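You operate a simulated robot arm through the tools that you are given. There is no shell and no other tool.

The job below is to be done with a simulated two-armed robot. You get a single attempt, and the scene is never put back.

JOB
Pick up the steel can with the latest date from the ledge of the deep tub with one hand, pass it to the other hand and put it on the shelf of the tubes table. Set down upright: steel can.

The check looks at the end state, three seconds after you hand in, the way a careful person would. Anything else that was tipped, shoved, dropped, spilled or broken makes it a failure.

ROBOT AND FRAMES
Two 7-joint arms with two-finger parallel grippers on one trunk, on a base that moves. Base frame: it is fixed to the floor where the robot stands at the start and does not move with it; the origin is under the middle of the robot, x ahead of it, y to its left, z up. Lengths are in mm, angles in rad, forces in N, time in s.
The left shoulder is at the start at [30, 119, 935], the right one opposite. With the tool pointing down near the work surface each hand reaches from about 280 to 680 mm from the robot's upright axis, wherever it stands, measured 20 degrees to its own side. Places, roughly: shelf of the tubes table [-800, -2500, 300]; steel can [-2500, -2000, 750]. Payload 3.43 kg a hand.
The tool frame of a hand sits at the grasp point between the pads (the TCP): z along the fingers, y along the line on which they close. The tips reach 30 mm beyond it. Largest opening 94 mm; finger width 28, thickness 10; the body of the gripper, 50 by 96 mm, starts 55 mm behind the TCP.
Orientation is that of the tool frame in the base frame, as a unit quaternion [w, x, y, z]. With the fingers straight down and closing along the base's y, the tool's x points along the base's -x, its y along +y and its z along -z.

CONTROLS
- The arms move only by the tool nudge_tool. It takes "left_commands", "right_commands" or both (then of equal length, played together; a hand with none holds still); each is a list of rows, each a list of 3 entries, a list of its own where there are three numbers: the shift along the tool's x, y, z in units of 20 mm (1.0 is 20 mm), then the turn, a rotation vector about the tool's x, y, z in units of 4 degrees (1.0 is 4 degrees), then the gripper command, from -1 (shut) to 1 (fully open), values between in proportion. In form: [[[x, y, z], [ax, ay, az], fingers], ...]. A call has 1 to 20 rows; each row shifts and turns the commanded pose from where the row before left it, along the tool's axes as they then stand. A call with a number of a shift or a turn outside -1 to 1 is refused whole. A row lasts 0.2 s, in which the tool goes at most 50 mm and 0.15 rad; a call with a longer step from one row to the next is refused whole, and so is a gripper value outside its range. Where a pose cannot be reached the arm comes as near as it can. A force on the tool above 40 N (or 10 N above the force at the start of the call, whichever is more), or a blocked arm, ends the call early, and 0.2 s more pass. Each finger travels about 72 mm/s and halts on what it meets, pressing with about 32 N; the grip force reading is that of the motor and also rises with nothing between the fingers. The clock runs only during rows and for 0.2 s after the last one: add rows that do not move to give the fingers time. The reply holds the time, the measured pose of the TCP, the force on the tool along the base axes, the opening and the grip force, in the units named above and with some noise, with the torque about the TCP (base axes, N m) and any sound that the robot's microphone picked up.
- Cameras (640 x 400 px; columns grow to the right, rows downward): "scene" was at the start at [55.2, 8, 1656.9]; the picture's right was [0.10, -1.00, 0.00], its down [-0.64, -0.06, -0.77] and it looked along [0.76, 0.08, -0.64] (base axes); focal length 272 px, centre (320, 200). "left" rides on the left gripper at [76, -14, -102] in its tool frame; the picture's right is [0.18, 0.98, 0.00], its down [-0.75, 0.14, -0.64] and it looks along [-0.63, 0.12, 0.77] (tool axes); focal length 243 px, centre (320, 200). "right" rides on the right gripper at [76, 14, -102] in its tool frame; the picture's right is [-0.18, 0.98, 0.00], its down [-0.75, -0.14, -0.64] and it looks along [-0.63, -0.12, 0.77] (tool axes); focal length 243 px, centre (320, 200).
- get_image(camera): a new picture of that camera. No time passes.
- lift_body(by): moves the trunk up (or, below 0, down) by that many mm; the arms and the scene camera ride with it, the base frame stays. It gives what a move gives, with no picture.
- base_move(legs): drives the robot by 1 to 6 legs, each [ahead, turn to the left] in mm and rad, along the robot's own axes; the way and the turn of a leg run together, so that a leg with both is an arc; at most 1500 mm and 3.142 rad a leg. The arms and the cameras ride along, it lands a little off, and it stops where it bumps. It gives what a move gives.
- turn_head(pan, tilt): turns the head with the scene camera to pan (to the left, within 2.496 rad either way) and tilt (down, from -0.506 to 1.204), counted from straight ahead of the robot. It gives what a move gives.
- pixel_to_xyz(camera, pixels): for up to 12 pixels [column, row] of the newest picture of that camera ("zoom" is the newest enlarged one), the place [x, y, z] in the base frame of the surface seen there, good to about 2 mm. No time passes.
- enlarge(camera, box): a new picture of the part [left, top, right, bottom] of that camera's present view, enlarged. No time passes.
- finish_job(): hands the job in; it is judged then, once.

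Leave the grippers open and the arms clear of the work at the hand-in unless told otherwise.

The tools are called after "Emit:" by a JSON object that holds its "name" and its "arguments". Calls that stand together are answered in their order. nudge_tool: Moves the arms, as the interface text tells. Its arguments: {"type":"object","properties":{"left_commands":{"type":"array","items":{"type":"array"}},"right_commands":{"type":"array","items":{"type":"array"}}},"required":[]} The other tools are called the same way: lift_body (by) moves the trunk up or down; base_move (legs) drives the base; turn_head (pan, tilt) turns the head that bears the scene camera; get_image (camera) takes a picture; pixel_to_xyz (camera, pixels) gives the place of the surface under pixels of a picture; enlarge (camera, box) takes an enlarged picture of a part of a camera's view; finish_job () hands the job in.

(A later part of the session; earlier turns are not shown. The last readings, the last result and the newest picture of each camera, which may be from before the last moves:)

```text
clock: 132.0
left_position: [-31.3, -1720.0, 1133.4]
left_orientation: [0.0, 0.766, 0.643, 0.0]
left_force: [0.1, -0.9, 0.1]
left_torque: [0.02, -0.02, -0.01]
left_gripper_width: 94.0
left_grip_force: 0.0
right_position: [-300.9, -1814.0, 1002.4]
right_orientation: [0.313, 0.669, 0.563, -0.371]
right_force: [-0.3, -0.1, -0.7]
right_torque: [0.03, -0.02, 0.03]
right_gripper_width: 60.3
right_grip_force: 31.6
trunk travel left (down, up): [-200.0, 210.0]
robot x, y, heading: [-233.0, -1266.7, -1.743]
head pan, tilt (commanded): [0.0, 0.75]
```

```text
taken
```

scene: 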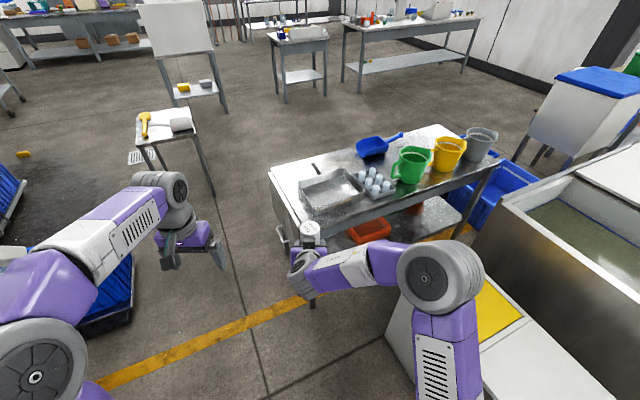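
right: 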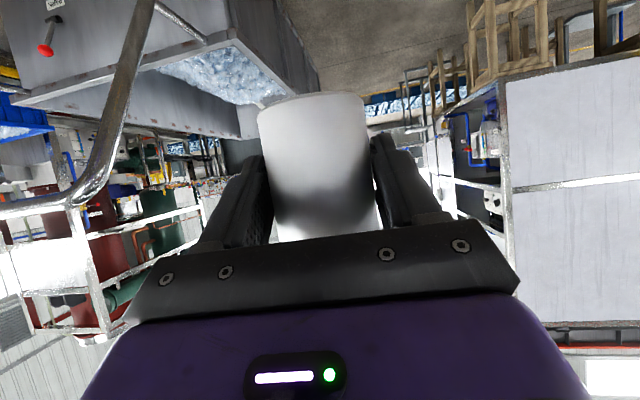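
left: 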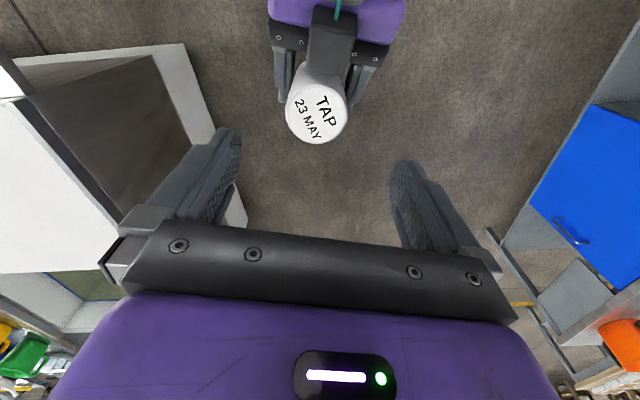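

On plan at (-233,-1267), heading −1.744. The right opening reads 60.3 (was 61.2); I'll check the can's pose in the hand.

Emit:
{"name": "get_image", "arguments": {"camera": "right"}}

Emit:
{"name": "enlarge", "arguments": {"camera": "scene", "box": [260, 200, 380, 280]}}

Emit:
{"name": "pixel_to_xyz", "arguments": {"camera": "right", "pixels": [[275, 105], [310, 105], [350, 105], [290, 210], [320, 210], [360, 210], [312, 150], [280, 150], [350, 150]]}}

```text
taken
```

right: 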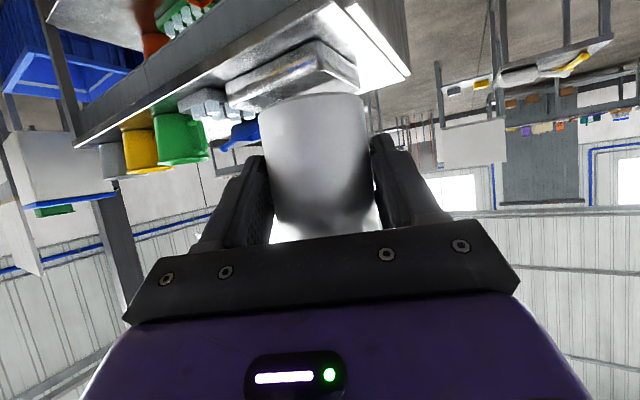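

```text
5.00 times, centred on (320, 240) of scene
```

zoom: 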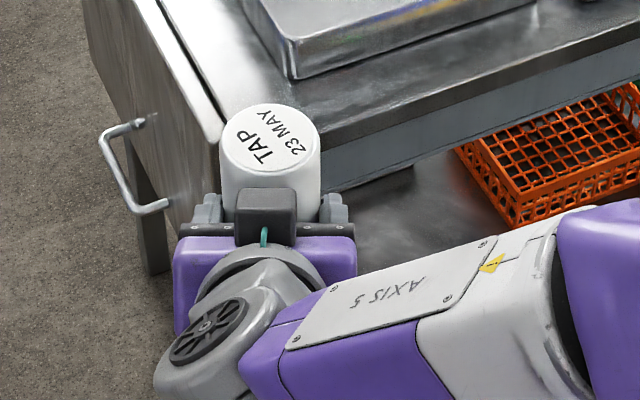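

```text
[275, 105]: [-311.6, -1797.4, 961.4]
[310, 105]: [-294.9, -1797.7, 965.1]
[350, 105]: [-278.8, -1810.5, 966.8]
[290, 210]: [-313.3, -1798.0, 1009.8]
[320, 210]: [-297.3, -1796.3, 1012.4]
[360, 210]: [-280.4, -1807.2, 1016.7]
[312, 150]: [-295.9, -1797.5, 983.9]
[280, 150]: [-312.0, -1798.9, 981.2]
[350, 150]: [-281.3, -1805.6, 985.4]
```

Emit:
{"name": "pixel_to_xyz", "arguments": {"camera": "zoom", "pixels": [[268, 112], [228, 140], [312, 140], [268, 165], [268, 138], [250, 120], [290, 155]]}}

```text
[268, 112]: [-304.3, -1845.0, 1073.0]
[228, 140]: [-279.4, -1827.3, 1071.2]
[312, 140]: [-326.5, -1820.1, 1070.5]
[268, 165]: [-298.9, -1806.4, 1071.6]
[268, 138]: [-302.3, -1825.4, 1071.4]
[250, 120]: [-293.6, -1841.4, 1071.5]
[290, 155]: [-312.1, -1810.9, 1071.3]
```

Can top is level (z 1070.5–1073), so upright; bottom is 41 mm below TCP; can centre 11.5 mm ahead of TCP. Now shift the right hand 129 mm to the robot's right, then lower the trunk by 200 mm.

Emit:
{"name": "nudge_tool", "arguments": {"right_commands": [[[0, -0.92, 0], [0, 0, 0], -1], [[0, -0.92, 0], [0, 0, 0], -1], [[0, -0.92, 0], [0, 0, 0], -1], [[0, -0.92, 0], [0, 0, 0], -1], [[0, -0.92, 0], [0, 0, 0], -1], [[0, -0.92, 0], [0, 0, 0], -1], [[0, -0.92, 0], [0, 0, 0], -1], [[0, 0, 0], [0, 0, 0], -1]]}}

Emit:
{"name": "lift_body", "arguments": {"by": -190}}

Emit:
{"name": "get_image", "arguments": {"camera": "scene"}}

Emit:
{"name": "get_image", "arguments": {"camera": "right"}}

```text
clock: 133.8
left_position: [-31.5, -1720.4, 1133.2]
left_orientation: [0.0, 0.766, 0.643, -0.001]
left_force: [0.2, 0.5, -0.6]
left_torque: [0.01, -0.02, -0.03]
left_gripper_width: 93.9
left_grip_force: 0.1
right_position: [-430.0, -1790.4, 1003.4]
right_orientation: [0.312, 0.669, 0.564, -0.37]
right_force: [-0.6, -0.8, 0.6]
right_torque: [0.04, 0.04, -0.01]
right_gripper_width: 60.3
right_grip_force: 32.0
trunk travel left (down, up): [-200.0, 210.0]
robot x, y, heading: [-235.3, -1267.2, -1.745]
head pan, tilt (commanded): [0.0, 0.75]
```

```text
clock: 135.9
left_position: [-30.8, -1718.8, 943.8]
left_orientation: [0.0, 0.765, 0.644, 0.0]
left_force: [0.0, 0.6, -0.2]
left_torque: [-0.03, 0.03, -0.01]
left_gripper_width: 94.0
left_grip_force: 0.0
right_position: [-430.2, -1790.5, 811.9]
right_orientation: [0.312, 0.669, 0.563, -0.372]
right_force: [-0.3, 0.6, -0.3]
right_torque: [0.05, -0.01, 0.0]
right_gripper_width: 60.3
right_grip_force: 31.5
trunk travel left (down, up): [-10.0, 400.0]
robot x, y, heading: [-233.6, -1266.3, -1.744]
head pan, tilt (commanded): [0.0, 0.75]
```

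```text
taken
```

scene: 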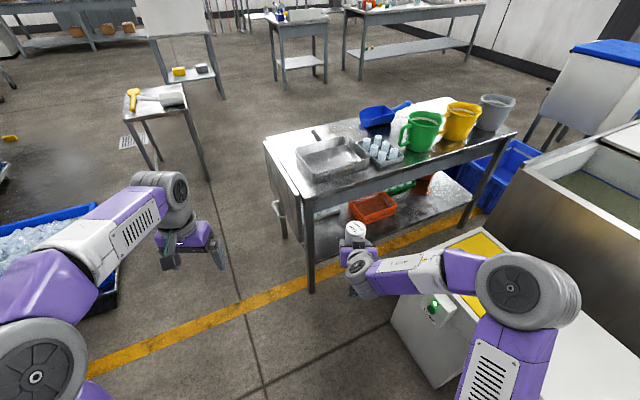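

```text
taken
```

right: 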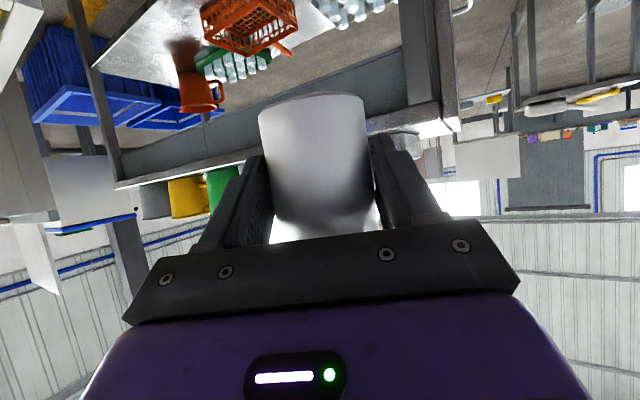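

The can is at TCP z=812 in front of the table. I'll check the right elbow's location relative to the cabinet before lowering.

Emit:
{"name": "pixel_to_xyz", "arguments": {"camera": "scene", "pixels": [[515, 290], [575, 300], [480, 265], [440, 270], [515, 325], [485, 300], [430, 308], [480, 245], [355, 230], [400, 330], [310, 285], [435, 360]]}}

```text
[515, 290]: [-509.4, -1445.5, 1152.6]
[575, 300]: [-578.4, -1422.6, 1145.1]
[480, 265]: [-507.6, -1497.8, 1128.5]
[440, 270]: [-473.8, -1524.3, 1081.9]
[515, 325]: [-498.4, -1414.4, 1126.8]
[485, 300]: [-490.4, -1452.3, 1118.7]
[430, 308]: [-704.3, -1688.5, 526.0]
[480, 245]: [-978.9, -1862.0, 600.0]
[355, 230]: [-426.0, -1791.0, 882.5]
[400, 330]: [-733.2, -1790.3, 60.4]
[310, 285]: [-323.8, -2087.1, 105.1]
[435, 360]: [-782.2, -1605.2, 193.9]
```

Elbow is at z≈1150, well above the cabinet (600). Lower the right hand 220 mm straight down.

Emit:
{"name": "nudge_tool", "arguments": {"right_commands": [[[0.848, 0, 0.53], [0, 0, 0], -1], [[0.848, 0, 0.53], [0, 0, 0], -1], [[0.848, 0, 0.53], [0, 0, 0], -1], [[0.848, 0, 0.53], [0, 0, 0], -1], [[0.848, 0, 0.53], [0, 0, 0], -1], [[0.848, 0, 0.53], [0, 0, 0], -1], [[0.848, 0, 0.53], [0, 0, 0], -1], [[0.848, 0, 0.53], [0, 0, 0], -1], [[0.848, 0, 0.53], [0, 0, 0], -1], [[0.848, 0, 0.53], [0, 0, 0], -1], [[0.848, 0, 0.53], [0, 0, 0], -1], [[0, 0, 0], [0, 0, 0], -1]]}}

Emit:
{"name": "get_image", "arguments": {"camera": "scene"}}

```text
clock: 138.5
left_position: [-30.4, -1719.3, 942.8]
left_orientation: [0.0, 0.765, 0.644, 0.0]
left_force: [-0.2, 0.1, -0.4]
left_torque: [0.02, -0.01, -0.02]
left_gripper_width: 94.1
left_grip_force: 0.2
right_position: [-425.4, -1790.9, 633.0]
right_orientation: [0.31, 0.67, 0.564, -0.369]
right_force: [0.2, 0.3, 0.6]
right_torque: [0.06, -0.01, -0.04]
right_gripper_width: 60.2
right_grip_force: 32.5
right hand out of reach, approached as far as the arm can: row 10, 11
trunk travel left (down, up): [-10.0, 400.0]
robot x, y, heading: [-234.6, -1266.4, -1.743]
head pan, tilt (commanded): [0.0, 0.75]
```

```text
taken
```

scene: 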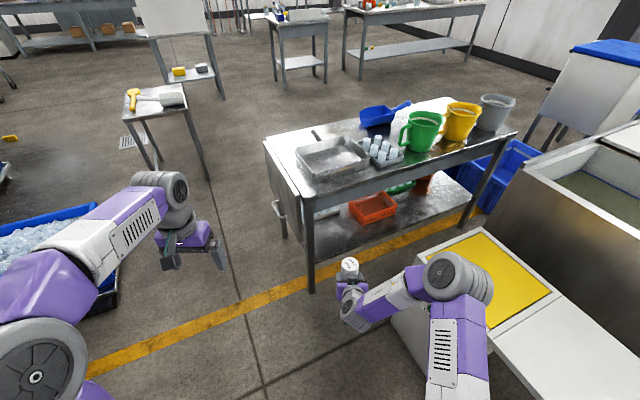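

The arm couldn't go lower there — likely folded too tightly. I'll extend the hand 100 mm forward (still ~170 mm short of the table), which should let it go lower.

Emit:
{"name": "nudge_tool", "arguments": {"right_commands": [[[-0.53, 0, 0.848], [0, 0, 0], -1], [[-0.53, 0, 0.848], [0, 0, 0], -1], [[-0.53, 0, 0.848], [0, 0, 0], -1], [[-0.53, 0, 0.848], [0, 0, 0], -1], [[-0.53, 0, 0.848], [0, 0, 0], -1], [[0, 0, 0], [0, 0, 0], -1]]}}

```text
clock: 139.9
left_position: [-29.7, -1719.4, 943.0]
left_orientation: [0.001, 0.766, 0.643, 0.0]
left_force: [0.7, -0.3, 0.3]
left_torque: [0.04, -0.02, 0.02]
left_gripper_width: 94.1
left_grip_force: 0.1
right_position: [-445.7, -1888.8, 633.0]
right_orientation: [0.312, 0.67, 0.563, -0.371]
right_force: [0.7, 0.3, -0.4]
right_torque: [0.02, -0.01, 0.04]
right_gripper_width: 60.2
right_grip_force: 32.0
trunk travel left (down, up): [-10.0, 400.0]
robot x, y, heading: [-231.9, -1268.4, -1.741]
head pan, tilt (commanded): [0.0, 0.75]
```

Extended to ~648 ahead at the same height. Now lower again 160 mm.

Emit:
{"name": "nudge_tool", "arguments": {"right_commands": [[[0.848, 0, 0.53], [0, 0, 0], -1], [[0.848, 0, 0.53], [0, 0, 0], -1], [[0.848, 0, 0.53], [0, 0, 0], -1], [[0.848, 0, 0.53], [0, 0, 0], -1], [[0.848, 0, 0.53], [0, 0, 0], -1], [[0.848, 0, 0.53], [0, 0, 0], -1], [[0.848, 0, 0.53], [0, 0, 0], -1], [[0.848, 0, 0.53], [0, 0, 0], -1], [[0, 0, 0], [0, 0, 0], -1]]}}

Emit:
{"name": "get_image", "arguments": {"camera": "scene"}}

Emit:
{"name": "get_image", "arguments": {"camera": "right"}}

```text
clock: 141.9
left_position: [-31.6, -1719.7, 943.8]
left_orientation: [0.0, 0.765, 0.644, 0.0]
left_force: [0.6, 0.3, -0.9]
left_torque: [0.0, 0.01, -0.02]
left_gripper_width: 94.0
left_grip_force: 0.0
right_position: [-445.4, -1890.7, 583.0]
right_orientation: [0.311, 0.67, 0.563, -0.371]
right_force: [0.2, -0.3, 0.5]
right_torque: [0.06, -0.01, -0.03]
right_gripper_width: 60.0
right_grip_force: 32.2
right hand out of reach, approached as far as the arm can: row 3, 4, 5, 6, 7, 8
trunk travel left (down, up): [-10.0, 400.0]
robot x, y, heading: [-231.6, -1267.2, -1.744]
head pan, tilt (commanded): [0.0, 0.75]
```

```text
taken
```

scene: 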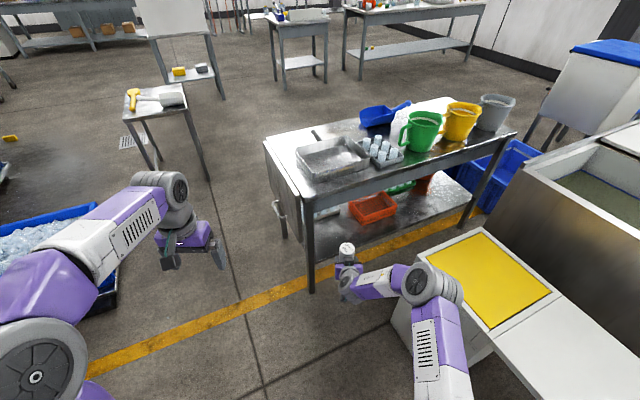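

```text
taken
```

right: 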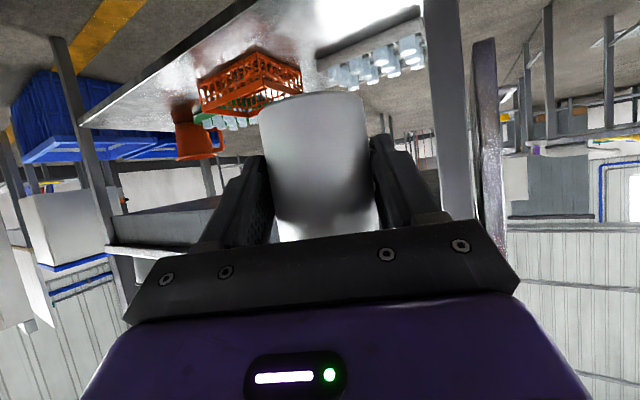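

Still limited at z≈583. I'll measure elbow and wrist positions to understand the limit.

Emit:
{"name": "pixel_to_xyz", "arguments": {"camera": "scene", "pixels": [[418, 284], [440, 285], [425, 265], [405, 275], [380, 283], [350, 285], [347, 272], [347, 248], [435, 340], [440, 390], [450, 300]]}}

Emit:
{"name": "enlarge", "arguments": {"camera": "scene", "box": [300, 220, 500, 400]}}

```text
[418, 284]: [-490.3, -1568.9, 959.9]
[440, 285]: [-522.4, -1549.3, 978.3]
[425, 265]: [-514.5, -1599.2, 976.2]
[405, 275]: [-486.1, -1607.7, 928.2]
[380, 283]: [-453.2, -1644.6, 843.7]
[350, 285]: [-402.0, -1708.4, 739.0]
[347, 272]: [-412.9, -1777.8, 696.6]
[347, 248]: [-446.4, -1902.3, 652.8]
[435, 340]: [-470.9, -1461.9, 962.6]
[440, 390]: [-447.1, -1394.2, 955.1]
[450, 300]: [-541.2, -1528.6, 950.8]
```

```text
2.22 times, centred on (400, 310) of scene
```

zoom: 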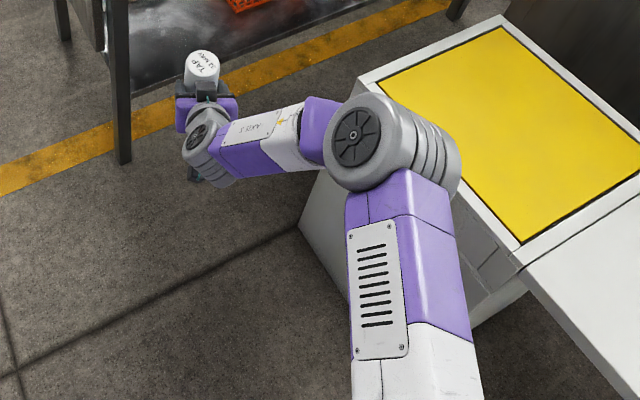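

The limit seems to be in the wrist/forearm roll. I'll test whether a position nearer the robot's centreline permits lowering: shift the hand 130 mm left, then try lowering 100 mm.

Emit:
{"name": "nudge_tool", "arguments": {"right_commands": [[[0, 0.93, 0], [0, 0, 0], -1], [[0, 0.93, 0], [0, 0, 0], -1], [[0, 0.93, 0], [0, 0, 0], -1], [[0, 0.93, 0], [0, 0, 0], -1], [[0, 0.93, 0], [0, 0, 0], -1], [[0, 0.93, 0], [0, 0, 0], -1], [[0, 0.93, 0], [0, 0, 0], -1], [[0.848, 0, 0.53], [0, 0, 0], -1], [[0.848, 0, 0.53], [0, 0, 0], -1], [[0.848, 0, 0.53], [0, 0, 0], -1], [[0.848, 0, 0.53], [0, 0, 0], -1], [[0.848, 0, 0.53], [0, 0, 0], -1], [[0, 0, 0], [0, 0, 0], -1]]}}

```text
clock: 144.7
left_position: [-30.5, -1719.0, 942.5]
left_orientation: [0.0, 0.765, 0.644, 0.0]
left_force: [-0.5, 0.3, 0.2]
left_torque: [0.01, -0.01, 0.03]
left_gripper_width: 94.0
left_grip_force: 0.0
right_position: [-315.8, -1914.0, 482.7]
right_orientation: [0.311, 0.67, 0.563, -0.37]
right_force: [0.3, 0.4, 0.7]
right_torque: [-0.01, 0.0, 0.01]
right_gripper_width: 60.1
right_grip_force: 32.0
trunk travel left (down, up): [-10.0, 400.0]
robot x, y, heading: [-234.6, -1266.6, -1.743]
head pan, tilt (commanded): [0.0, 0.75]
```

That works: at L≈+25 it reached z=483 without limits. Lower another 100 mm to z≈383.

Emit:
{"name": "nudge_tool", "arguments": {"right_commands": [[[0.848, 0, 0.53], [0, 0, 0], -1], [[0.848, 0, 0.53], [0, 0, 0], -1], [[0.848, 0, 0.53], [0, 0, 0], -1], [[0.848, 0, 0.53], [0, 0, 0], -1], [[0.848, 0, 0.53], [0, 0, 0], -1], [[0, 0, 0], [0, 0, 0], -1]]}}

Emit:
{"name": "get_image", "arguments": {"camera": "scene"}}

Emit:
{"name": "get_image", "arguments": {"camera": "right"}}

```text
clock: 146.1
left_position: [-31.3, -1719.1, 942.9]
left_orientation: [0.0, 0.765, 0.643, 0.0]
left_force: [0.2, -0.6, 0.5]
left_torque: [0.0, 0.02, 0.03]
left_gripper_width: 93.8
left_grip_force: 0.0
right_position: [-316.2, -1911.5, 412.9]
right_orientation: [0.311, 0.67, 0.562, -0.371]
right_force: [0.1, -0.2, 0.7]
right_torque: [0.06, 0.03, 0.04]
right_gripper_width: 59.9
right_grip_force: 31.9
right hand out of reach, approached as far as the arm can: row 4, 5
trunk travel left (down, up): [-10.0, 400.0]
robot x, y, heading: [-237.2, -1266.0, -1.745]
head pan, tilt (commanded): [0.0, 0.75]
```

```text
taken
```

scene: 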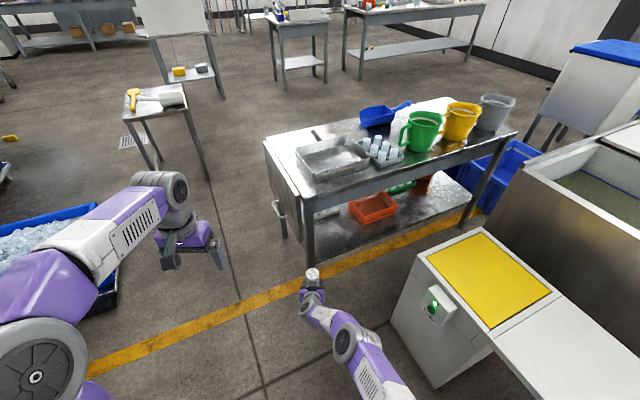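

```text
taken
```

right: 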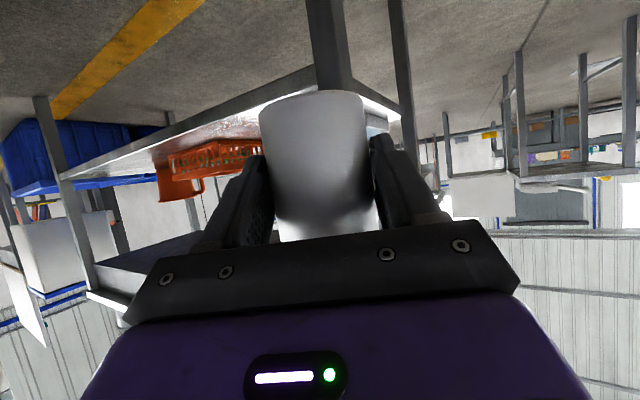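

z=413 reached here, so more to the left permits lower. Shift another 65 mm left and try lowering 80 mm more.

Emit:
{"name": "nudge_tool", "arguments": {"right_commands": [[[0, 0.8, 0], [0, 0, 0], -1], [[0, 0.8, 0], [0, 0, 0], -1], [[0, 0.8, 0], [0, 0, 0], -1], [[0, 0.85, 0], [0, 0, 0], -1], [[0.848, 0, 0.53], [0, 0, 0], -1], [[0.848, 0, 0.53], [0, 0, 0], -1], [[0.848, 0, 0.53], [0, 0, 0], -1], [[0.848, 0, 0.53], [0, 0, 0], -1], [[0, 0, 0], [0, 0, 0], -1]]}}

```text
clock: 148.1
left_position: [-31.4, -1720.2, 942.5]
left_orientation: [0.0, 0.765, 0.644, 0.001]
left_force: [0.8, 0.4, 0.4]
left_torque: [0.0, 0.0, -0.01]
left_gripper_width: 93.8
left_grip_force: 0.0
right_position: [-285.1, -1919.9, 429.8]
right_orientation: [0.312, 0.669, 0.563, -0.37]
right_force: [0.2, 1.4, -1.1]
right_torque: [0.04, -0.03, 0.02]
right_gripper_width: 59.9
right_grip_force: 32.1
right hand out of reach, approached as far as the arm can: row 1, 2, 3, 4, 5, 6, 7, 8
trunk travel left (down, up): [-10.0, 400.0]
robot x, y, heading: [-235.4, -1265.1, -1.743]
head pan, tilt (commanded): [0.0, 0.75]
```

Now it hits another limit. Let me look at the arm's posture to understand.

Emit:
{"name": "turn_head", "arguments": {"pan": 0.0, "tilt": 1.0}}

Emit:
{"name": "get_image", "arguments": {"camera": "scene"}}

```text
clock: 148.9
left_position: [-32.6, -1719.4, 943.6]
left_orientation: [-0.001, 0.765, 0.644, 0.0]
left_force: [0.3, 0.3, -0.1]
left_torque: [-0.01, 0.01, -0.01]
left_gripper_width: 94.2
left_grip_force: 0.0
right_position: [-284.3, -1920.1, 429.3]
right_orientation: [0.313, 0.669, 0.563, -0.371]
right_force: [-0.4, -0.9, -0.5]
right_torque: [0.04, -0.01, 0.0]
right_gripper_width: 60.1
right_grip_force: 32.2
trunk travel left (down, up): [-10.0, 400.0]
robot x, y, heading: [-234.3, -1268.5, -1.743]
head pan, tilt (commanded): [0.0, 1.0]
```

```text
taken
```

scene: 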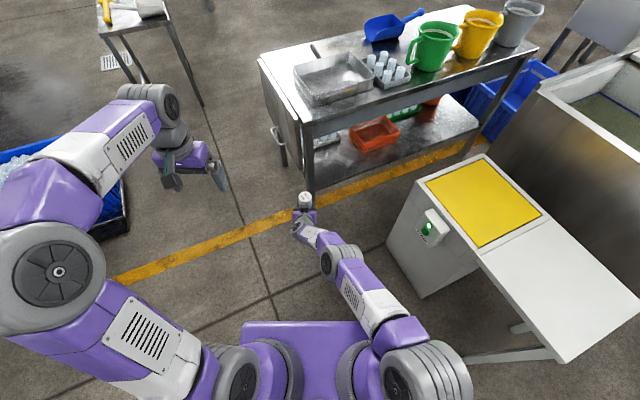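

Emit:
{"name": "pixel_to_xyz", "arguments": {"camera": "scene", "pixels": [[328, 262], [345, 255], [360, 300], [400, 335], [420, 375], [400, 385], [305, 228], [320, 240], [305, 200], [350, 365], [310, 240]]}}

Emit:
{"name": "enlarge", "arguments": {"camera": "scene", "box": [260, 170, 480, 400]}}

```text
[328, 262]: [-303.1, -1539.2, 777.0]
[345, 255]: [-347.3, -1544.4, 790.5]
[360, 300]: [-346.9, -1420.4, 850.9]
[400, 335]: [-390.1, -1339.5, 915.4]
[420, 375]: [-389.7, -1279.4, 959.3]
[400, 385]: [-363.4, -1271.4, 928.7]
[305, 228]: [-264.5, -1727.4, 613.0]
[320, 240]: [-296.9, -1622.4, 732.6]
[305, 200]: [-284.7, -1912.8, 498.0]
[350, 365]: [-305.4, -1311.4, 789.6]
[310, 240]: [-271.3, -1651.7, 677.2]
```

```text
1.74 times, centred on (370, 285) of scene
```

zoom: 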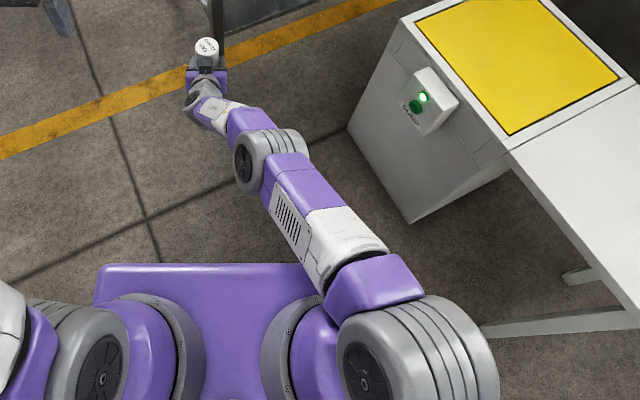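

The arm is now nearly stretched. I'll pull the hand back 70 mm and then try to lower 80 mm.

Emit:
{"name": "nudge_tool", "arguments": {"right_commands": [[[0.53, 0, -0.848], [0, 0, 0], -1], [[0.53, 0, -0.848], [0, 0, 0], -1], [[0.53, 0, -0.848], [0, 0, 0], -1], [[0.265, 0, -0.424], [0, 0, 0], -1], [[0.848, 0, 0.53], [0, 0, 0], -1], [[0.848, 0, 0.53], [0, 0, 0], -1], [[0.848, 0, 0.53], [0, 0, 0], -1], [[0.848, 0, 0.53], [0, 0, 0], -1], [[0, 0, 0], [0, 0, 0], -1]]}}

Emit:
{"name": "get_image", "arguments": {"camera": "scene"}}

```text
clock: 150.9
left_position: [-30.3, -1719.4, 943.9]
left_orientation: [0.001, 0.766, 0.643, 0.0]
left_force: [-0.3, 0.5, 1.3]
left_torque: [-0.02, 0.02, -0.01]
left_gripper_width: 94.3
left_grip_force: 0.2
right_position: [-273.1, -1853.6, 385.5]
right_orientation: [0.312, 0.67, 0.563, -0.371]
right_force: [-0.2, -0.4, -0.5]
right_torque: [0.05, -0.05, 0.01]
right_gripper_width: 60.1
right_grip_force: 31.7
right hand out of reach, approached as far as the arm can: row 7, 8
trunk travel left (down, up): [-10.0, 400.0]
robot x, y, heading: [-233.8, -1266.8, -1.745]
head pan, tilt (commanded): [0.0, 1.0]
```

```text
taken
```

scene: 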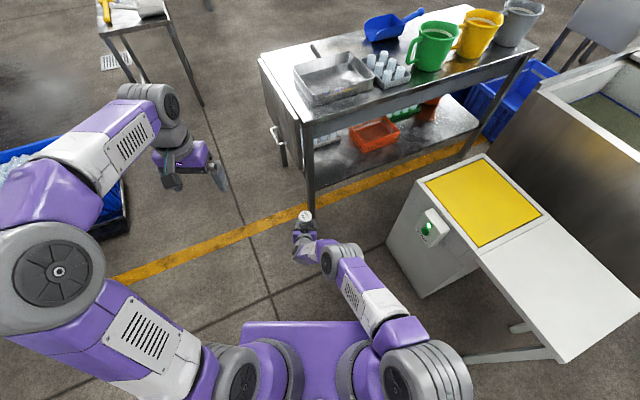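

Reached z=385. Pull back another 45 mm and 40 mm to the right, then lower 60 mm more.

Emit:
{"name": "nudge_tool", "arguments": {"right_commands": [[[0.4, -0.65, -0.636], [0, 0, 0], -1], [[0.4, -0.65, -0.636], [0, 0, 0], -1], [[0.4, -0.65, -0.636], [0, 0, 0], -1], [[0.848, 0, 0.53], [0, 0, 0], -1], [[0.848, 0, 0.53], [0, 0, 0], -1], [[0.848, 0, 0.53], [0, 0, 0], -1], [[0, 0, 0], [0, 0, 0], -1]]}}

Emit:
{"name": "get_image", "arguments": {"camera": "scene"}}

```text
clock: 152.5
left_position: [-29.9, -1719.9, 943.0]
left_orientation: [0.0, 0.765, 0.644, 0.0]
left_force: [0.5, 0.2, -0.3]
left_torque: [0.0, 0.01, -0.03]
left_gripper_width: 94.1
left_grip_force: 0.0
right_position: [-302.2, -1800.4, 354.3]
right_orientation: [0.312, 0.67, 0.562, -0.371]
right_force: [0.5, -1.1, 0.2]
right_torque: [0.05, -0.03, -0.02]
right_gripper_width: 59.8
right_grip_force: 32.0
right hand out of reach, approached as far as the arm can: row 5, 6
trunk travel left (down, up): [-10.0, 400.0]
robot x, y, heading: [-233.8, -1264.1, -1.747]
head pan, tilt (commanded): [0.0, 1.0]
```

```text
taken
```

scene: 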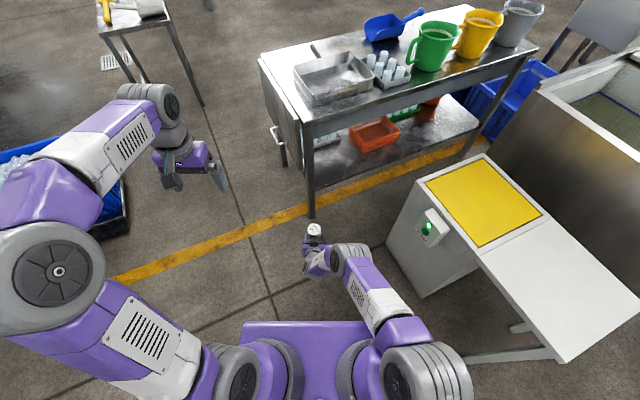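

z=354 here, close to what I need (343). Lower the trunk the last 10 mm, then pull back 20 mm and try to lower a bit more, to confirm the set-down height is reachable.

Emit:
{"name": "lift_body", "arguments": {"by": -10}}

Emit:
{"name": "nudge_tool", "arguments": {"right_commands": [[[0.53, 0, -0.848], [0, 0, 0], -1], [[0.424, 0, 0.265], [0, 0, 0], -1], [[0.424, 0, 0.265], [0, 0, 0], -1], [[0, 0, 0], [0, 0, 0], -1]]}}

Emit:
{"name": "get_image", "arguments": {"camera": "scene"}}

Emit:
{"name": "get_image", "arguments": {"camera": "right"}}

```text
clock: 153.1
left_position: [-30.6, -1719.6, 933.1]
left_orientation: [0.0, 0.765, 0.644, 0.0]
left_force: [0.3, -0.5, 0.1]
left_torque: [-0.01, -0.02, -0.02]
left_gripper_width: 94.0
left_grip_force: 0.1
right_position: [-303.0, -1801.4, 343.7]
right_orientation: [0.312, 0.67, 0.562, -0.371]
right_force: [-0.1, 0.2, -0.2]
right_torque: [0.0, -0.02, -0.01]
right_gripper_width: 60.1
right_grip_force: 32.0
trunk travel left (down, up): [0.0, 410.0]
robot x, y, heading: [-235.1, -1266.8, -1.743]
head pan, tilt (commanded): [0.0, 1.0]
```

```text
clock: 154.1
left_position: [-30.4, -1719.8, 932.4]
left_orientation: [0.001, 0.765, 0.644, -0.001]
left_force: [-0.3, 0.1, 0.3]
left_torque: [0.02, -0.02, 0.0]
left_gripper_width: 93.9
left_grip_force: 0.0
right_position: [-300.5, -1781.0, 335.0]
right_orientation: [0.312, 0.67, 0.563, -0.371]
right_force: [-0.6, 0.1, -0.5]
right_torque: [0.05, 0.0, 0.0]
right_gripper_width: 59.8
right_grip_force: 32.6
right hand out of reach, approached as far as the arm can: row 3
trunk travel left (down, up): [0.0, 410.0]
robot x, y, heading: [-238.7, -1266.3, -1.747]
head pan, tilt (commanded): [0.0, 1.0]
```

```text
taken
```

scene: 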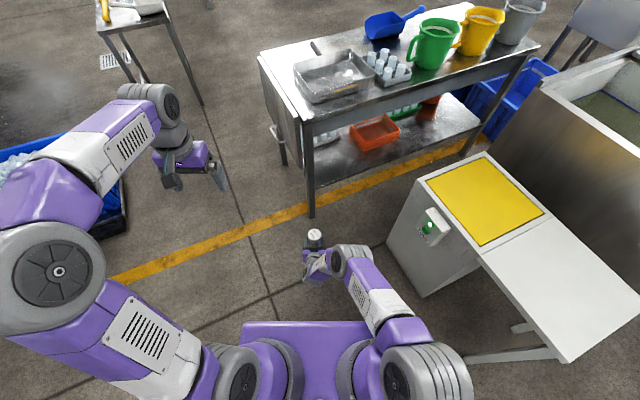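

```text
taken
```

right: 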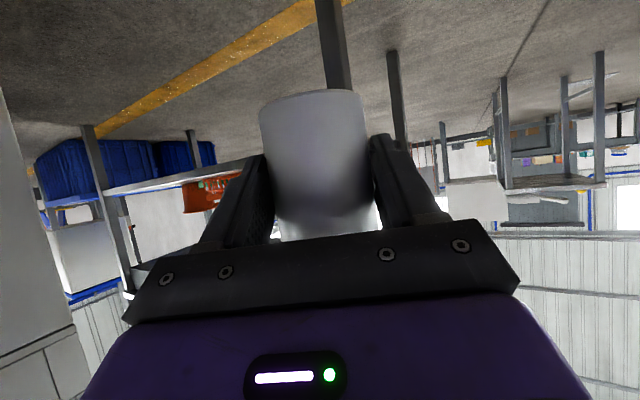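

At F≈518, L≈26 the TCP can go down to z=335, enough for set-down at z≈343. Raise it 40 mm for entry, then reposition the base to a staging point on the approach line (heading −2.0, ~420 mm short of final).

Emit:
{"name": "nudge_tool", "arguments": {"right_commands": [[[-0.848, 0, -0.53], [0, 0, 0], -1], [[-0.848, 0, -0.53], [0, 0, 0], -1], [[0, 0, 0], [0, 0, 0], -1]]}}

Emit:
{"name": "base_move", "arguments": {"legs": [[0, 0.666], [125, 0], [0, -0.92]]}}

Emit:
{"name": "get_image", "arguments": {"camera": "scene"}}

```text
clock: 154.8
left_position: [-30.6, -1719.8, 933.7]
left_orientation: [0.0, 0.765, 0.643, 0.001]
left_force: [-0.6, 0.0, 0.2]
left_torque: [-0.01, 0.03, 0.01]
left_gripper_width: 94.2
left_grip_force: 0.1
right_position: [-301.3, -1780.4, 377.8]
right_orientation: [0.312, 0.67, 0.563, -0.372]
right_force: [-0.1, 0.3, 0.5]
right_torque: [0.02, -0.02, -0.05]
right_gripper_width: 59.7
right_grip_force: 32.0
trunk travel left (down, up): [0.0, 410.0]
robot x, y, heading: [-237.6, -1268.6, -1.744]
head pan, tilt (commanded): [0.0, 1.0]
```

```text
clock: 160.3
left_position: [-103.4, -1871.5, 932.1]
left_orientation: [0.0, 0.847, 0.532, 0.0]
left_force: [-0.6, -0.2, -0.4]
left_torque: [-0.01, -0.03, 0.03]
left_gripper_width: 94.0
left_grip_force: 0.0
right_position: [-379.2, -1855.3, 377.0]
right_orientation: [0.257, 0.741, 0.465, -0.411]
right_force: [-0.1, -0.4, 0.0]
right_torque: [0.04, -0.01, 0.01]
right_gripper_width: 59.6
right_grip_force: 31.7
trunk travel left (down, up): [0.0, 410.0]
robot x, y, heading: [-177.5, -1377.4, -2.022]
head pan, tilt (commanded): [0.0, 1.0]
```

```text
taken
```

scene: 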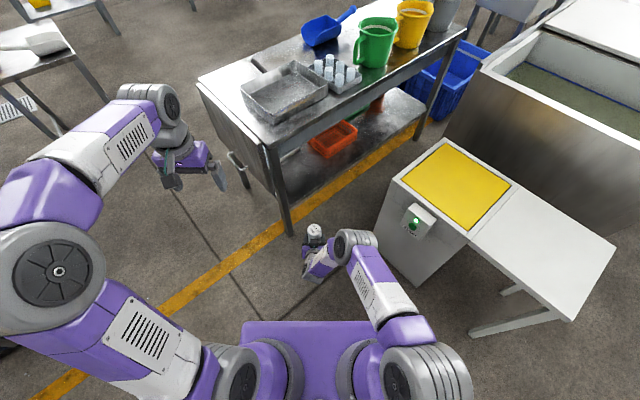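

At staging: R=(-177,-1377), heading −2.02. First move the empty left hand further out left and up so that it stays clear of the table top; then drive 200 mm forward.

Emit:
{"name": "nudge_tool", "arguments": {"left_commands": [[[0, 0.94, -0.63], [0, 0, 0], 1], [[0, 0.94, -0.63], [0, 0, 0], 1], [[0, 0.94, -0.63], [0, 0, 0], 1], [[0, 0.94, -0.63], [0, 0, 0], 1], [[0, 0.94, -0.63], [0, 0, 0], 1], [[0, 0.94, -0.63], [0, 0, 0], 1], [[0, 0.94, -0.63], [0, 0, 0], 1], [[0, 0.94, -0.63], [0, 0, 0], 1], [[0, 0, 0], [0, 0, 0], 1]]}}

Emit:
{"name": "base_move", "arguments": {"legs": [[200, 0]]}}

Emit:
{"name": "get_image", "arguments": {"camera": "scene"}}

Emit:
{"name": "get_image", "arguments": {"camera": "right"}}

```text
clock: 162.3
left_position: [33.2, -1936.4, 1035.8]
left_orientation: [0.0, 0.847, 0.531, 0.0]
left_force: [-0.1, -1.1, -0.4]
left_torque: [-0.02, -0.01, 0.0]
left_gripper_width: 94.0
left_grip_force: 0.0
right_position: [-378.1, -1855.2, 377.0]
right_orientation: [0.257, 0.741, 0.465, -0.41]
right_force: [-0.1, 0.8, 0.0]
right_torque: [0.04, 0.0, -0.03]
right_gripper_width: 59.6
right_grip_force: 31.7
trunk travel left (down, up): [0.0, 410.0]
robot x, y, heading: [-176.5, -1380.3, -2.024]
head pan, tilt (commanded): [0.0, 1.0]
```

```text
clock: 163.9
left_position: [-52.1, -2110.0, 1034.8]
left_orientation: [-0.001, 0.847, 0.532, 0.001]
left_force: [0.1, -0.5, 0.2]
left_torque: [-0.01, -0.02, 0.02]
left_gripper_width: 93.9
left_grip_force: 0.0
right_position: [-463.6, -2029.6, 376.7]
right_orientation: [0.258, 0.741, 0.466, -0.41]
right_force: [-0.1, -0.3, -0.3]
right_torque: [0.04, -0.07, 0.0]
right_gripper_width: 59.4
right_grip_force: 31.9
trunk travel left (down, up): [0.0, 410.0]
robot x, y, heading: [-259.7, -1556.3, -2.017]
head pan, tilt (commanded): [0.0, 1.0]
```

```text
taken
```

scene: 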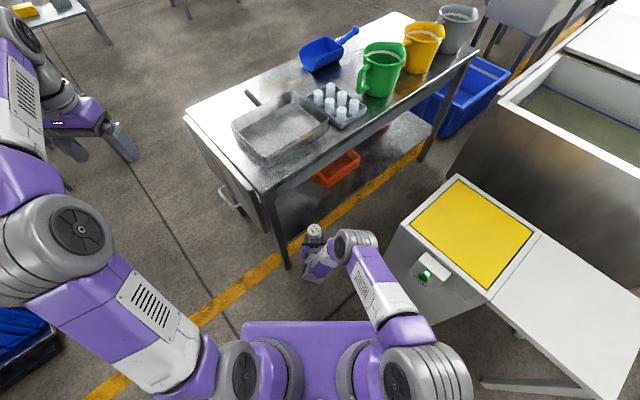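

```text
taken
```

right: 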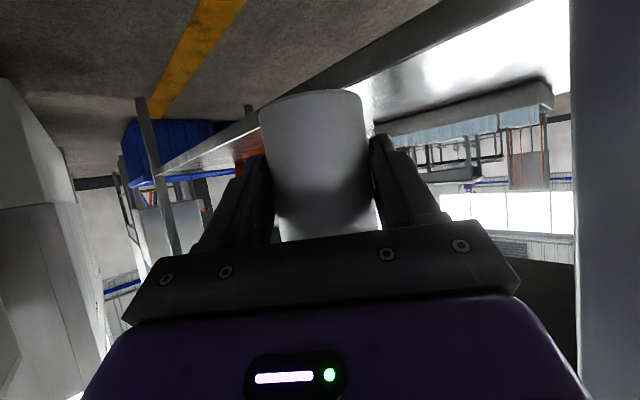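

Alignment good: leg is 142 mm to the left of the tool line. Drive 120 mm further, so that the can starts passing over the shelf's front edge.

Emit:
{"name": "base_move", "arguments": {"legs": [[120, 0]]}}

Emit:
{"name": "get_image", "arguments": {"camera": "scene"}}

Emit:
{"name": "get_image", "arguments": {"camera": "right"}}

```text
clock: 165.2
left_position: [-105.6, -2219.2, 1035.1]
left_orientation: [-0.001, 0.847, 0.532, 0.001]
left_force: [0.1, 0.3, 0.0]
left_torque: [0.0, 0.02, 0.01]
left_gripper_width: 94.0
left_grip_force: 0.1
right_position: [-516.1, -2137.8, 376.9]
right_orientation: [0.258, 0.741, 0.466, -0.409]
right_force: [-0.3, 0.2, 0.2]
right_torque: [0.05, 0.0, 0.01]
right_gripper_width: 59.5
right_grip_force: 31.8
trunk travel left (down, up): [0.0, 410.0]
robot x, y, heading: [-310.2, -1660.8, -2.018]
head pan, tilt (commanded): [0.0, 1.0]
```

```text
taken
```

scene: 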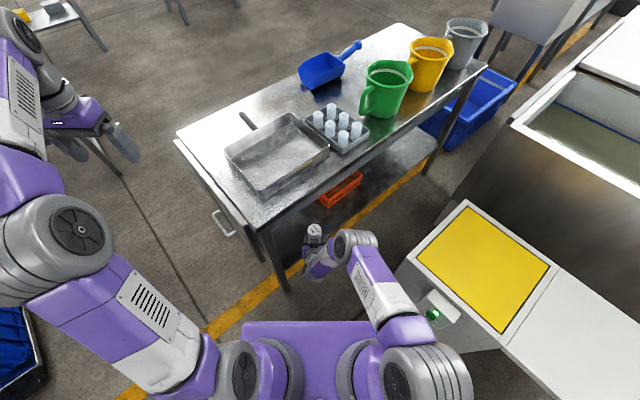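

```text
taken
```

right: 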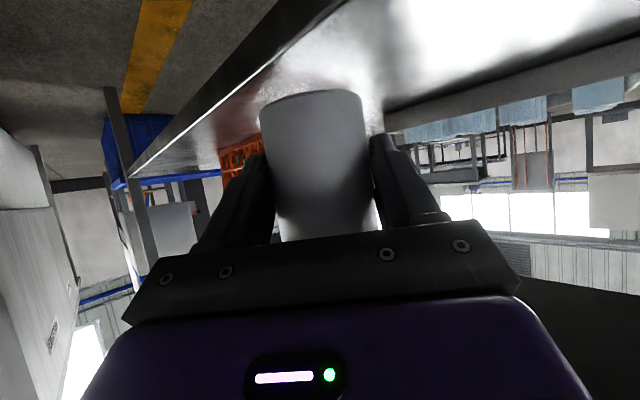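

The can is at the shelf's front edge (v≈16 mm in). Drive another 90 mm to bring it ~83 mm in from the table edge.

Emit:
{"name": "base_move", "arguments": {"legs": [[90, 0]]}}

Emit:
{"name": "turn_head", "arguments": {"pan": 0.0, "tilt": 0.9}}

Emit:
{"name": "get_image", "arguments": {"camera": "scene"}}

Emit:
{"name": "get_image", "arguments": {"camera": "right"}}

```text
clock: 166.2
left_position: [-142.8, -2298.5, 1035.8]
left_orientation: [-0.001, 0.847, 0.532, 0.0]
left_force: [-0.6, 0.7, -0.9]
left_torque: [-0.01, -0.02, -0.03]
left_gripper_width: 94.1
left_grip_force: 0.1
right_position: [-554.7, -2219.9, 377.2]
right_orientation: [0.257, 0.741, 0.464, -0.411]
right_force: [-0.4, -0.7, -0.2]
right_torque: [0.02, -0.04, 0.02]
right_gripper_width: 59.6
right_grip_force: 32.1
trunk travel left (down, up): [0.0, 410.0]
robot x, y, heading: [-353.6, -1743.1, -2.022]
head pan, tilt (commanded): [0.0, 1.0]
```

```text
clock: 166.9
left_position: [-142.0, -2299.4, 1036.3]
left_orientation: [0.0, 0.847, 0.531, 0.0]
left_force: [-0.1, 1.1, -0.5]
left_torque: [0.02, 0.02, 0.01]
left_gripper_width: 94.2
left_grip_force: 0.0
right_position: [-554.4, -2217.8, 376.9]
right_orientation: [0.257, 0.741, 0.465, -0.41]
right_force: [-0.5, 0.2, -0.2]
right_torque: [0.08, -0.01, 0.01]
right_gripper_width: 59.6
right_grip_force: 32.4
trunk travel left (down, up): [0.0, 410.0]
robot x, y, heading: [-349.2, -1742.3, -2.024]
head pan, tilt (commanded): [0.0, 0.901]
```

```text
taken
```

scene: 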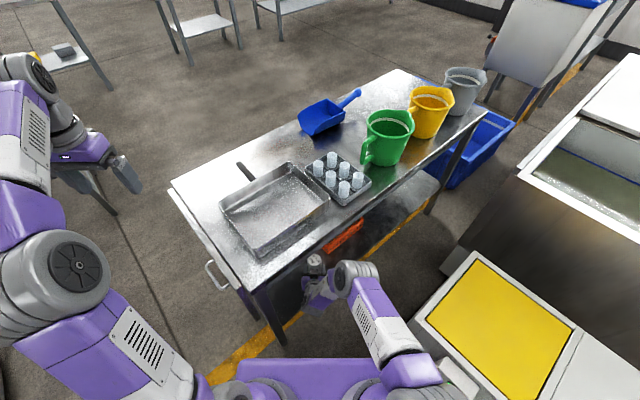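

```text
taken
```

right: 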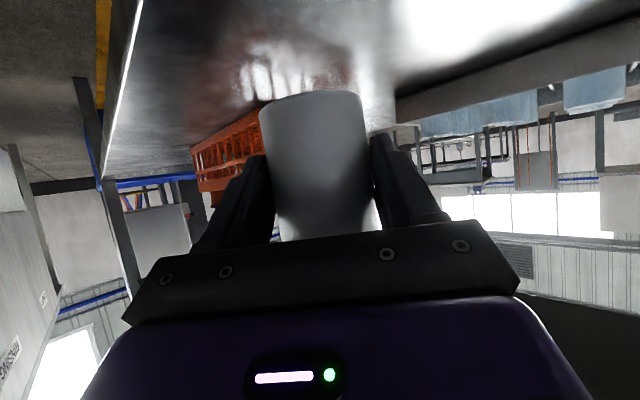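

The can is over the shelf. I'll measure the surroundings: shelf surface near the can, basket and tray via the right camera, and the can with the scene camera.

Emit:
{"name": "pixel_to_xyz", "arguments": {"camera": "right", "pixels": [[200, 150], [250, 118], [225, 130], [205, 185], [240, 185], [320, 75], [270, 80], [390, 110], [425, 130], [150, 60], [310, 100], [330, 130]]}}

Emit:
{"name": "enlarge", "arguments": {"camera": "scene", "box": [260, 220, 420, 340]}}

```text
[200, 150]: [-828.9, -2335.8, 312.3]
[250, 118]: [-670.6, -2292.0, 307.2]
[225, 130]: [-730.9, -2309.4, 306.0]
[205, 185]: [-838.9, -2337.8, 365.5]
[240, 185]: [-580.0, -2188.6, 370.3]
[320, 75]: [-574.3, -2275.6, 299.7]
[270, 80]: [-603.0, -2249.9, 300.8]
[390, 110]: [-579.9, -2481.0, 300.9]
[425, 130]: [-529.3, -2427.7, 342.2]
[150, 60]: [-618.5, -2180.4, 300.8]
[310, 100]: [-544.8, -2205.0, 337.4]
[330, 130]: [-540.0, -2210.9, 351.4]
```

```text
3.33 times, centred on (340, 280) of scene
```

zoom: 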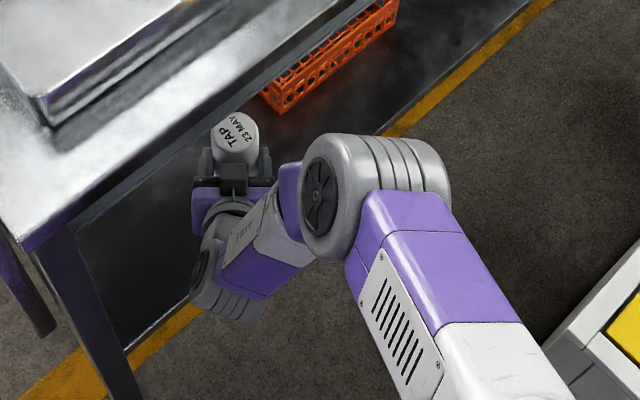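

Emit:
{"name": "pixel_to_xyz", "arguments": {"camera": "zoom", "pixels": [[235, 130], [216, 132], [254, 132], [235, 117], [235, 146], [245, 155], [150, 130], [320, 190], [180, 70]]}}

Emit:
{"name": "pixel_to_xyz", "arguments": {"camera": "right", "pixels": [[310, 95], [312, 93], [280, 102], [345, 96], [310, 90], [300, 85]]}}

```text
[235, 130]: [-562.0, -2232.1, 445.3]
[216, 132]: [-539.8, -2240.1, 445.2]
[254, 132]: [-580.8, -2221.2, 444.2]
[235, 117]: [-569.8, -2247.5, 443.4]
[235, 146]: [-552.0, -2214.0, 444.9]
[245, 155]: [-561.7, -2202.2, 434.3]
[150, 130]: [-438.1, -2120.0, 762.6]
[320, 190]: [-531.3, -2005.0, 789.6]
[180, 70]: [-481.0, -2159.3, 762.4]
```

```text
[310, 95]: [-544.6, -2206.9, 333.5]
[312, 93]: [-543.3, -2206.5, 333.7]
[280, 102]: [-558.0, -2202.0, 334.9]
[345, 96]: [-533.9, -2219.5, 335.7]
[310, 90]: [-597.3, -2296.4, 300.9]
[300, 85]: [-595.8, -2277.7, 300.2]
```

Can top z≈444.5 and level; bottom ≈334, shelf ≈301. Lower 28 mm in two gentle rows.

Emit:
{"name": "nudge_tool", "arguments": {"right_commands": [[[0.4, 0, 0.25], [0, 0, 0], -1], [[0.4, 0, 0.25], [0, 0, 0], -1], [[0.4, 0, 0.25], [0, 0, 0], -1], [[0, 0, 0], [0, 0, 0], -1], [[0, 0, 0], [0, 0, 0], -1]]}}

Emit:
{"name": "get_image", "arguments": {"camera": "right"}}

Emit:
{"name": "enlarge", "arguments": {"camera": "scene", "box": [260, 220, 420, 340]}}

```text
clock: 168.1
left_position: [-142.4, -2299.2, 1036.4]
left_orientation: [0.0, 0.847, 0.531, 0.0]
left_force: [-0.3, 0.5, 0.5]
left_torque: [0.0, 0.03, 0.0]
left_gripper_width: 93.9
left_grip_force: 0.0
right_position: [-554.8, -2218.4, 349.3]
right_orientation: [0.258, 0.741, 0.465, -0.41]
right_force: [0.1, 0.6, 0.2]
right_torque: [0.04, -0.02, 0.0]
right_gripper_width: 59.6
right_grip_force: 31.8
trunk travel left (down, up): [0.0, 410.0]
robot x, y, heading: [-346.6, -1740.8, -2.019]
head pan, tilt (commanded): [0.0, 0.901]
```

```text
taken
```

right: 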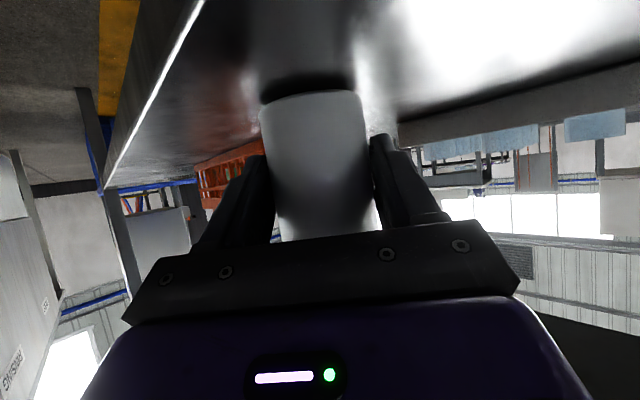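

```text
3.33 times, centred on (340, 280) of scene
```

zoom: 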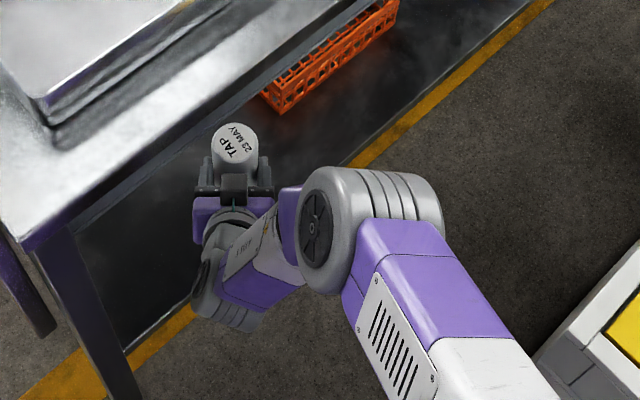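

Emit:
{"name": "pixel_to_xyz", "arguments": {"camera": "right", "pixels": [[310, 97], [310, 94], [285, 101], [345, 96], [310, 86], [290, 88], [240, 80], [370, 80], [230, 110]]}}

Emit:
{"name": "pixel_to_xyz", "arguments": {"camera": "zoom", "pixels": [[235, 143], [216, 143], [254, 143], [236, 128], [235, 156]]}}

```text
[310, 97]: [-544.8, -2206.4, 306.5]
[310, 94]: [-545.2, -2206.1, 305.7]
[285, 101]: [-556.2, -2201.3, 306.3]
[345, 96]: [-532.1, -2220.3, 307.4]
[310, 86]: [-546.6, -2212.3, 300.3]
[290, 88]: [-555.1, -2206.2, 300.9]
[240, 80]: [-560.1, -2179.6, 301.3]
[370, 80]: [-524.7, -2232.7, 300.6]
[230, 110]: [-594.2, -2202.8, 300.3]
```

```text
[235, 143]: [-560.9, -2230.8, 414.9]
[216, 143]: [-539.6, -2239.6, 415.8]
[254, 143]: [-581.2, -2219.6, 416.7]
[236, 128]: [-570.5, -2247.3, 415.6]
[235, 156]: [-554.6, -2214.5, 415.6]
```

Gap is about 4–5 mm. Lower 3 mm more and check.

Emit:
{"name": "nudge_tool", "arguments": {"right_commands": [[[0.064, 0, 0.04], [0, 0, 0], -1], [[0.064, 0, 0.04], [0, 0, 0], -1], [[0, 0, 0], [0, 0, 0], -1], [[0, 0, 0], [0, 0, 0], -1]]}}

Emit:
{"name": "enlarge", "arguments": {"camera": "right", "box": [220, 50, 420, 175]}}

Emit:
{"name": "pixel_to_xyz", "arguments": {"camera": "zoom", "pixels": [[290, 150], [290, 140], [290, 125], [290, 115], [200, 170], [400, 150]]}}

```text
clock: 169.1
left_position: [-142.2, -2297.3, 1036.9]
left_orientation: [0.0, 0.847, 0.531, 0.0]
left_force: [-0.5, 0.3, -0.2]
left_torque: [-0.02, 0.04, 0.05]
left_gripper_width: 93.6
left_grip_force: 0.1
right_position: [-554.6, -2219.0, 345.0]
right_orientation: [0.258, 0.741, 0.464, -0.411]
right_force: [-0.4, 0.4, 2.0]
right_torque: [-0.16, 0.04, 0.06]
right_gripper_width: 59.4
right_grip_force: 32.3
trunk travel left (down, up): [0.0, 410.0]
robot x, y, heading: [-350.2, -1744.9, -2.02]
head pan, tilt (commanded): [0.0, 0.901]
```

```text
3.20 times, centred on (320, 112) of right
```

zoom: 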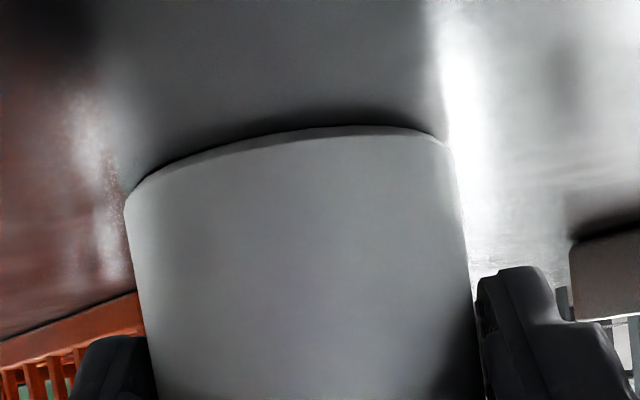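

```text
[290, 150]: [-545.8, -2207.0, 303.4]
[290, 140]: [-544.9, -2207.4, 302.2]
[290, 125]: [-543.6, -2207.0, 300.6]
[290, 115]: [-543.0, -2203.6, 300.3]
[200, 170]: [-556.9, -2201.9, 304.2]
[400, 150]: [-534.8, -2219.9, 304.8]
```

Force +2 N and bottom at ~301.5: contact starting. Lower 1 mm more to seat it.

Emit:
{"name": "nudge_tool", "arguments": {"right_commands": [[[0.042, 0, 0.026], [0, 0, 0], -1], [[0, 0, 0], [0, 0, 0], -1], [[0, 0, 0], [0, 0, 0], -1]]}}

Emit:
{"name": "enlarge", "arguments": {"camera": "right", "box": [220, 50, 420, 175]}}

```text
clock: 169.9
left_position: [-141.9, -2297.6, 1035.7]
left_orientation: [0.0, 0.847, 0.531, 0.0]
left_force: [-0.3, -0.2, -0.3]
left_torque: [-0.04, -0.03, 0.0]
left_gripper_width: 93.9
left_grip_force: 0.1
right_position: [-554.0, -2218.6, 345.3]
right_orientation: [0.258, 0.74, 0.465, -0.411]
right_force: [2.3, 1.8, 11.9]
right_torque: [-0.36, 0.09, 0.05]
right_gripper_width: 59.8
right_grip_force: 31.8
trunk travel left (down, up): [0.0, 410.0]
robot x, y, heading: [-352.0, -1739.1, -2.022]
head pan, tilt (commanded): [0.0, 0.901]
```

```text
3.20 times, centred on (320, 112) of right
```

zoom: 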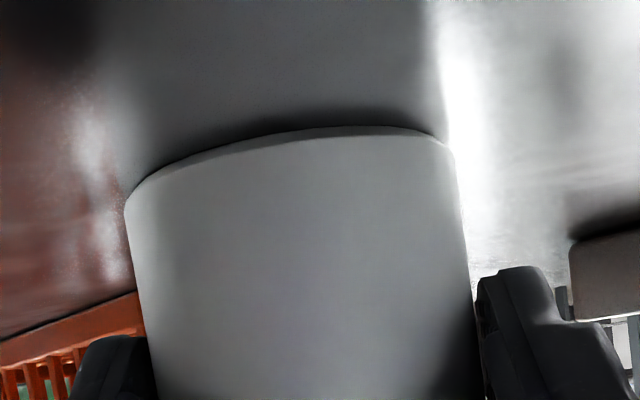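

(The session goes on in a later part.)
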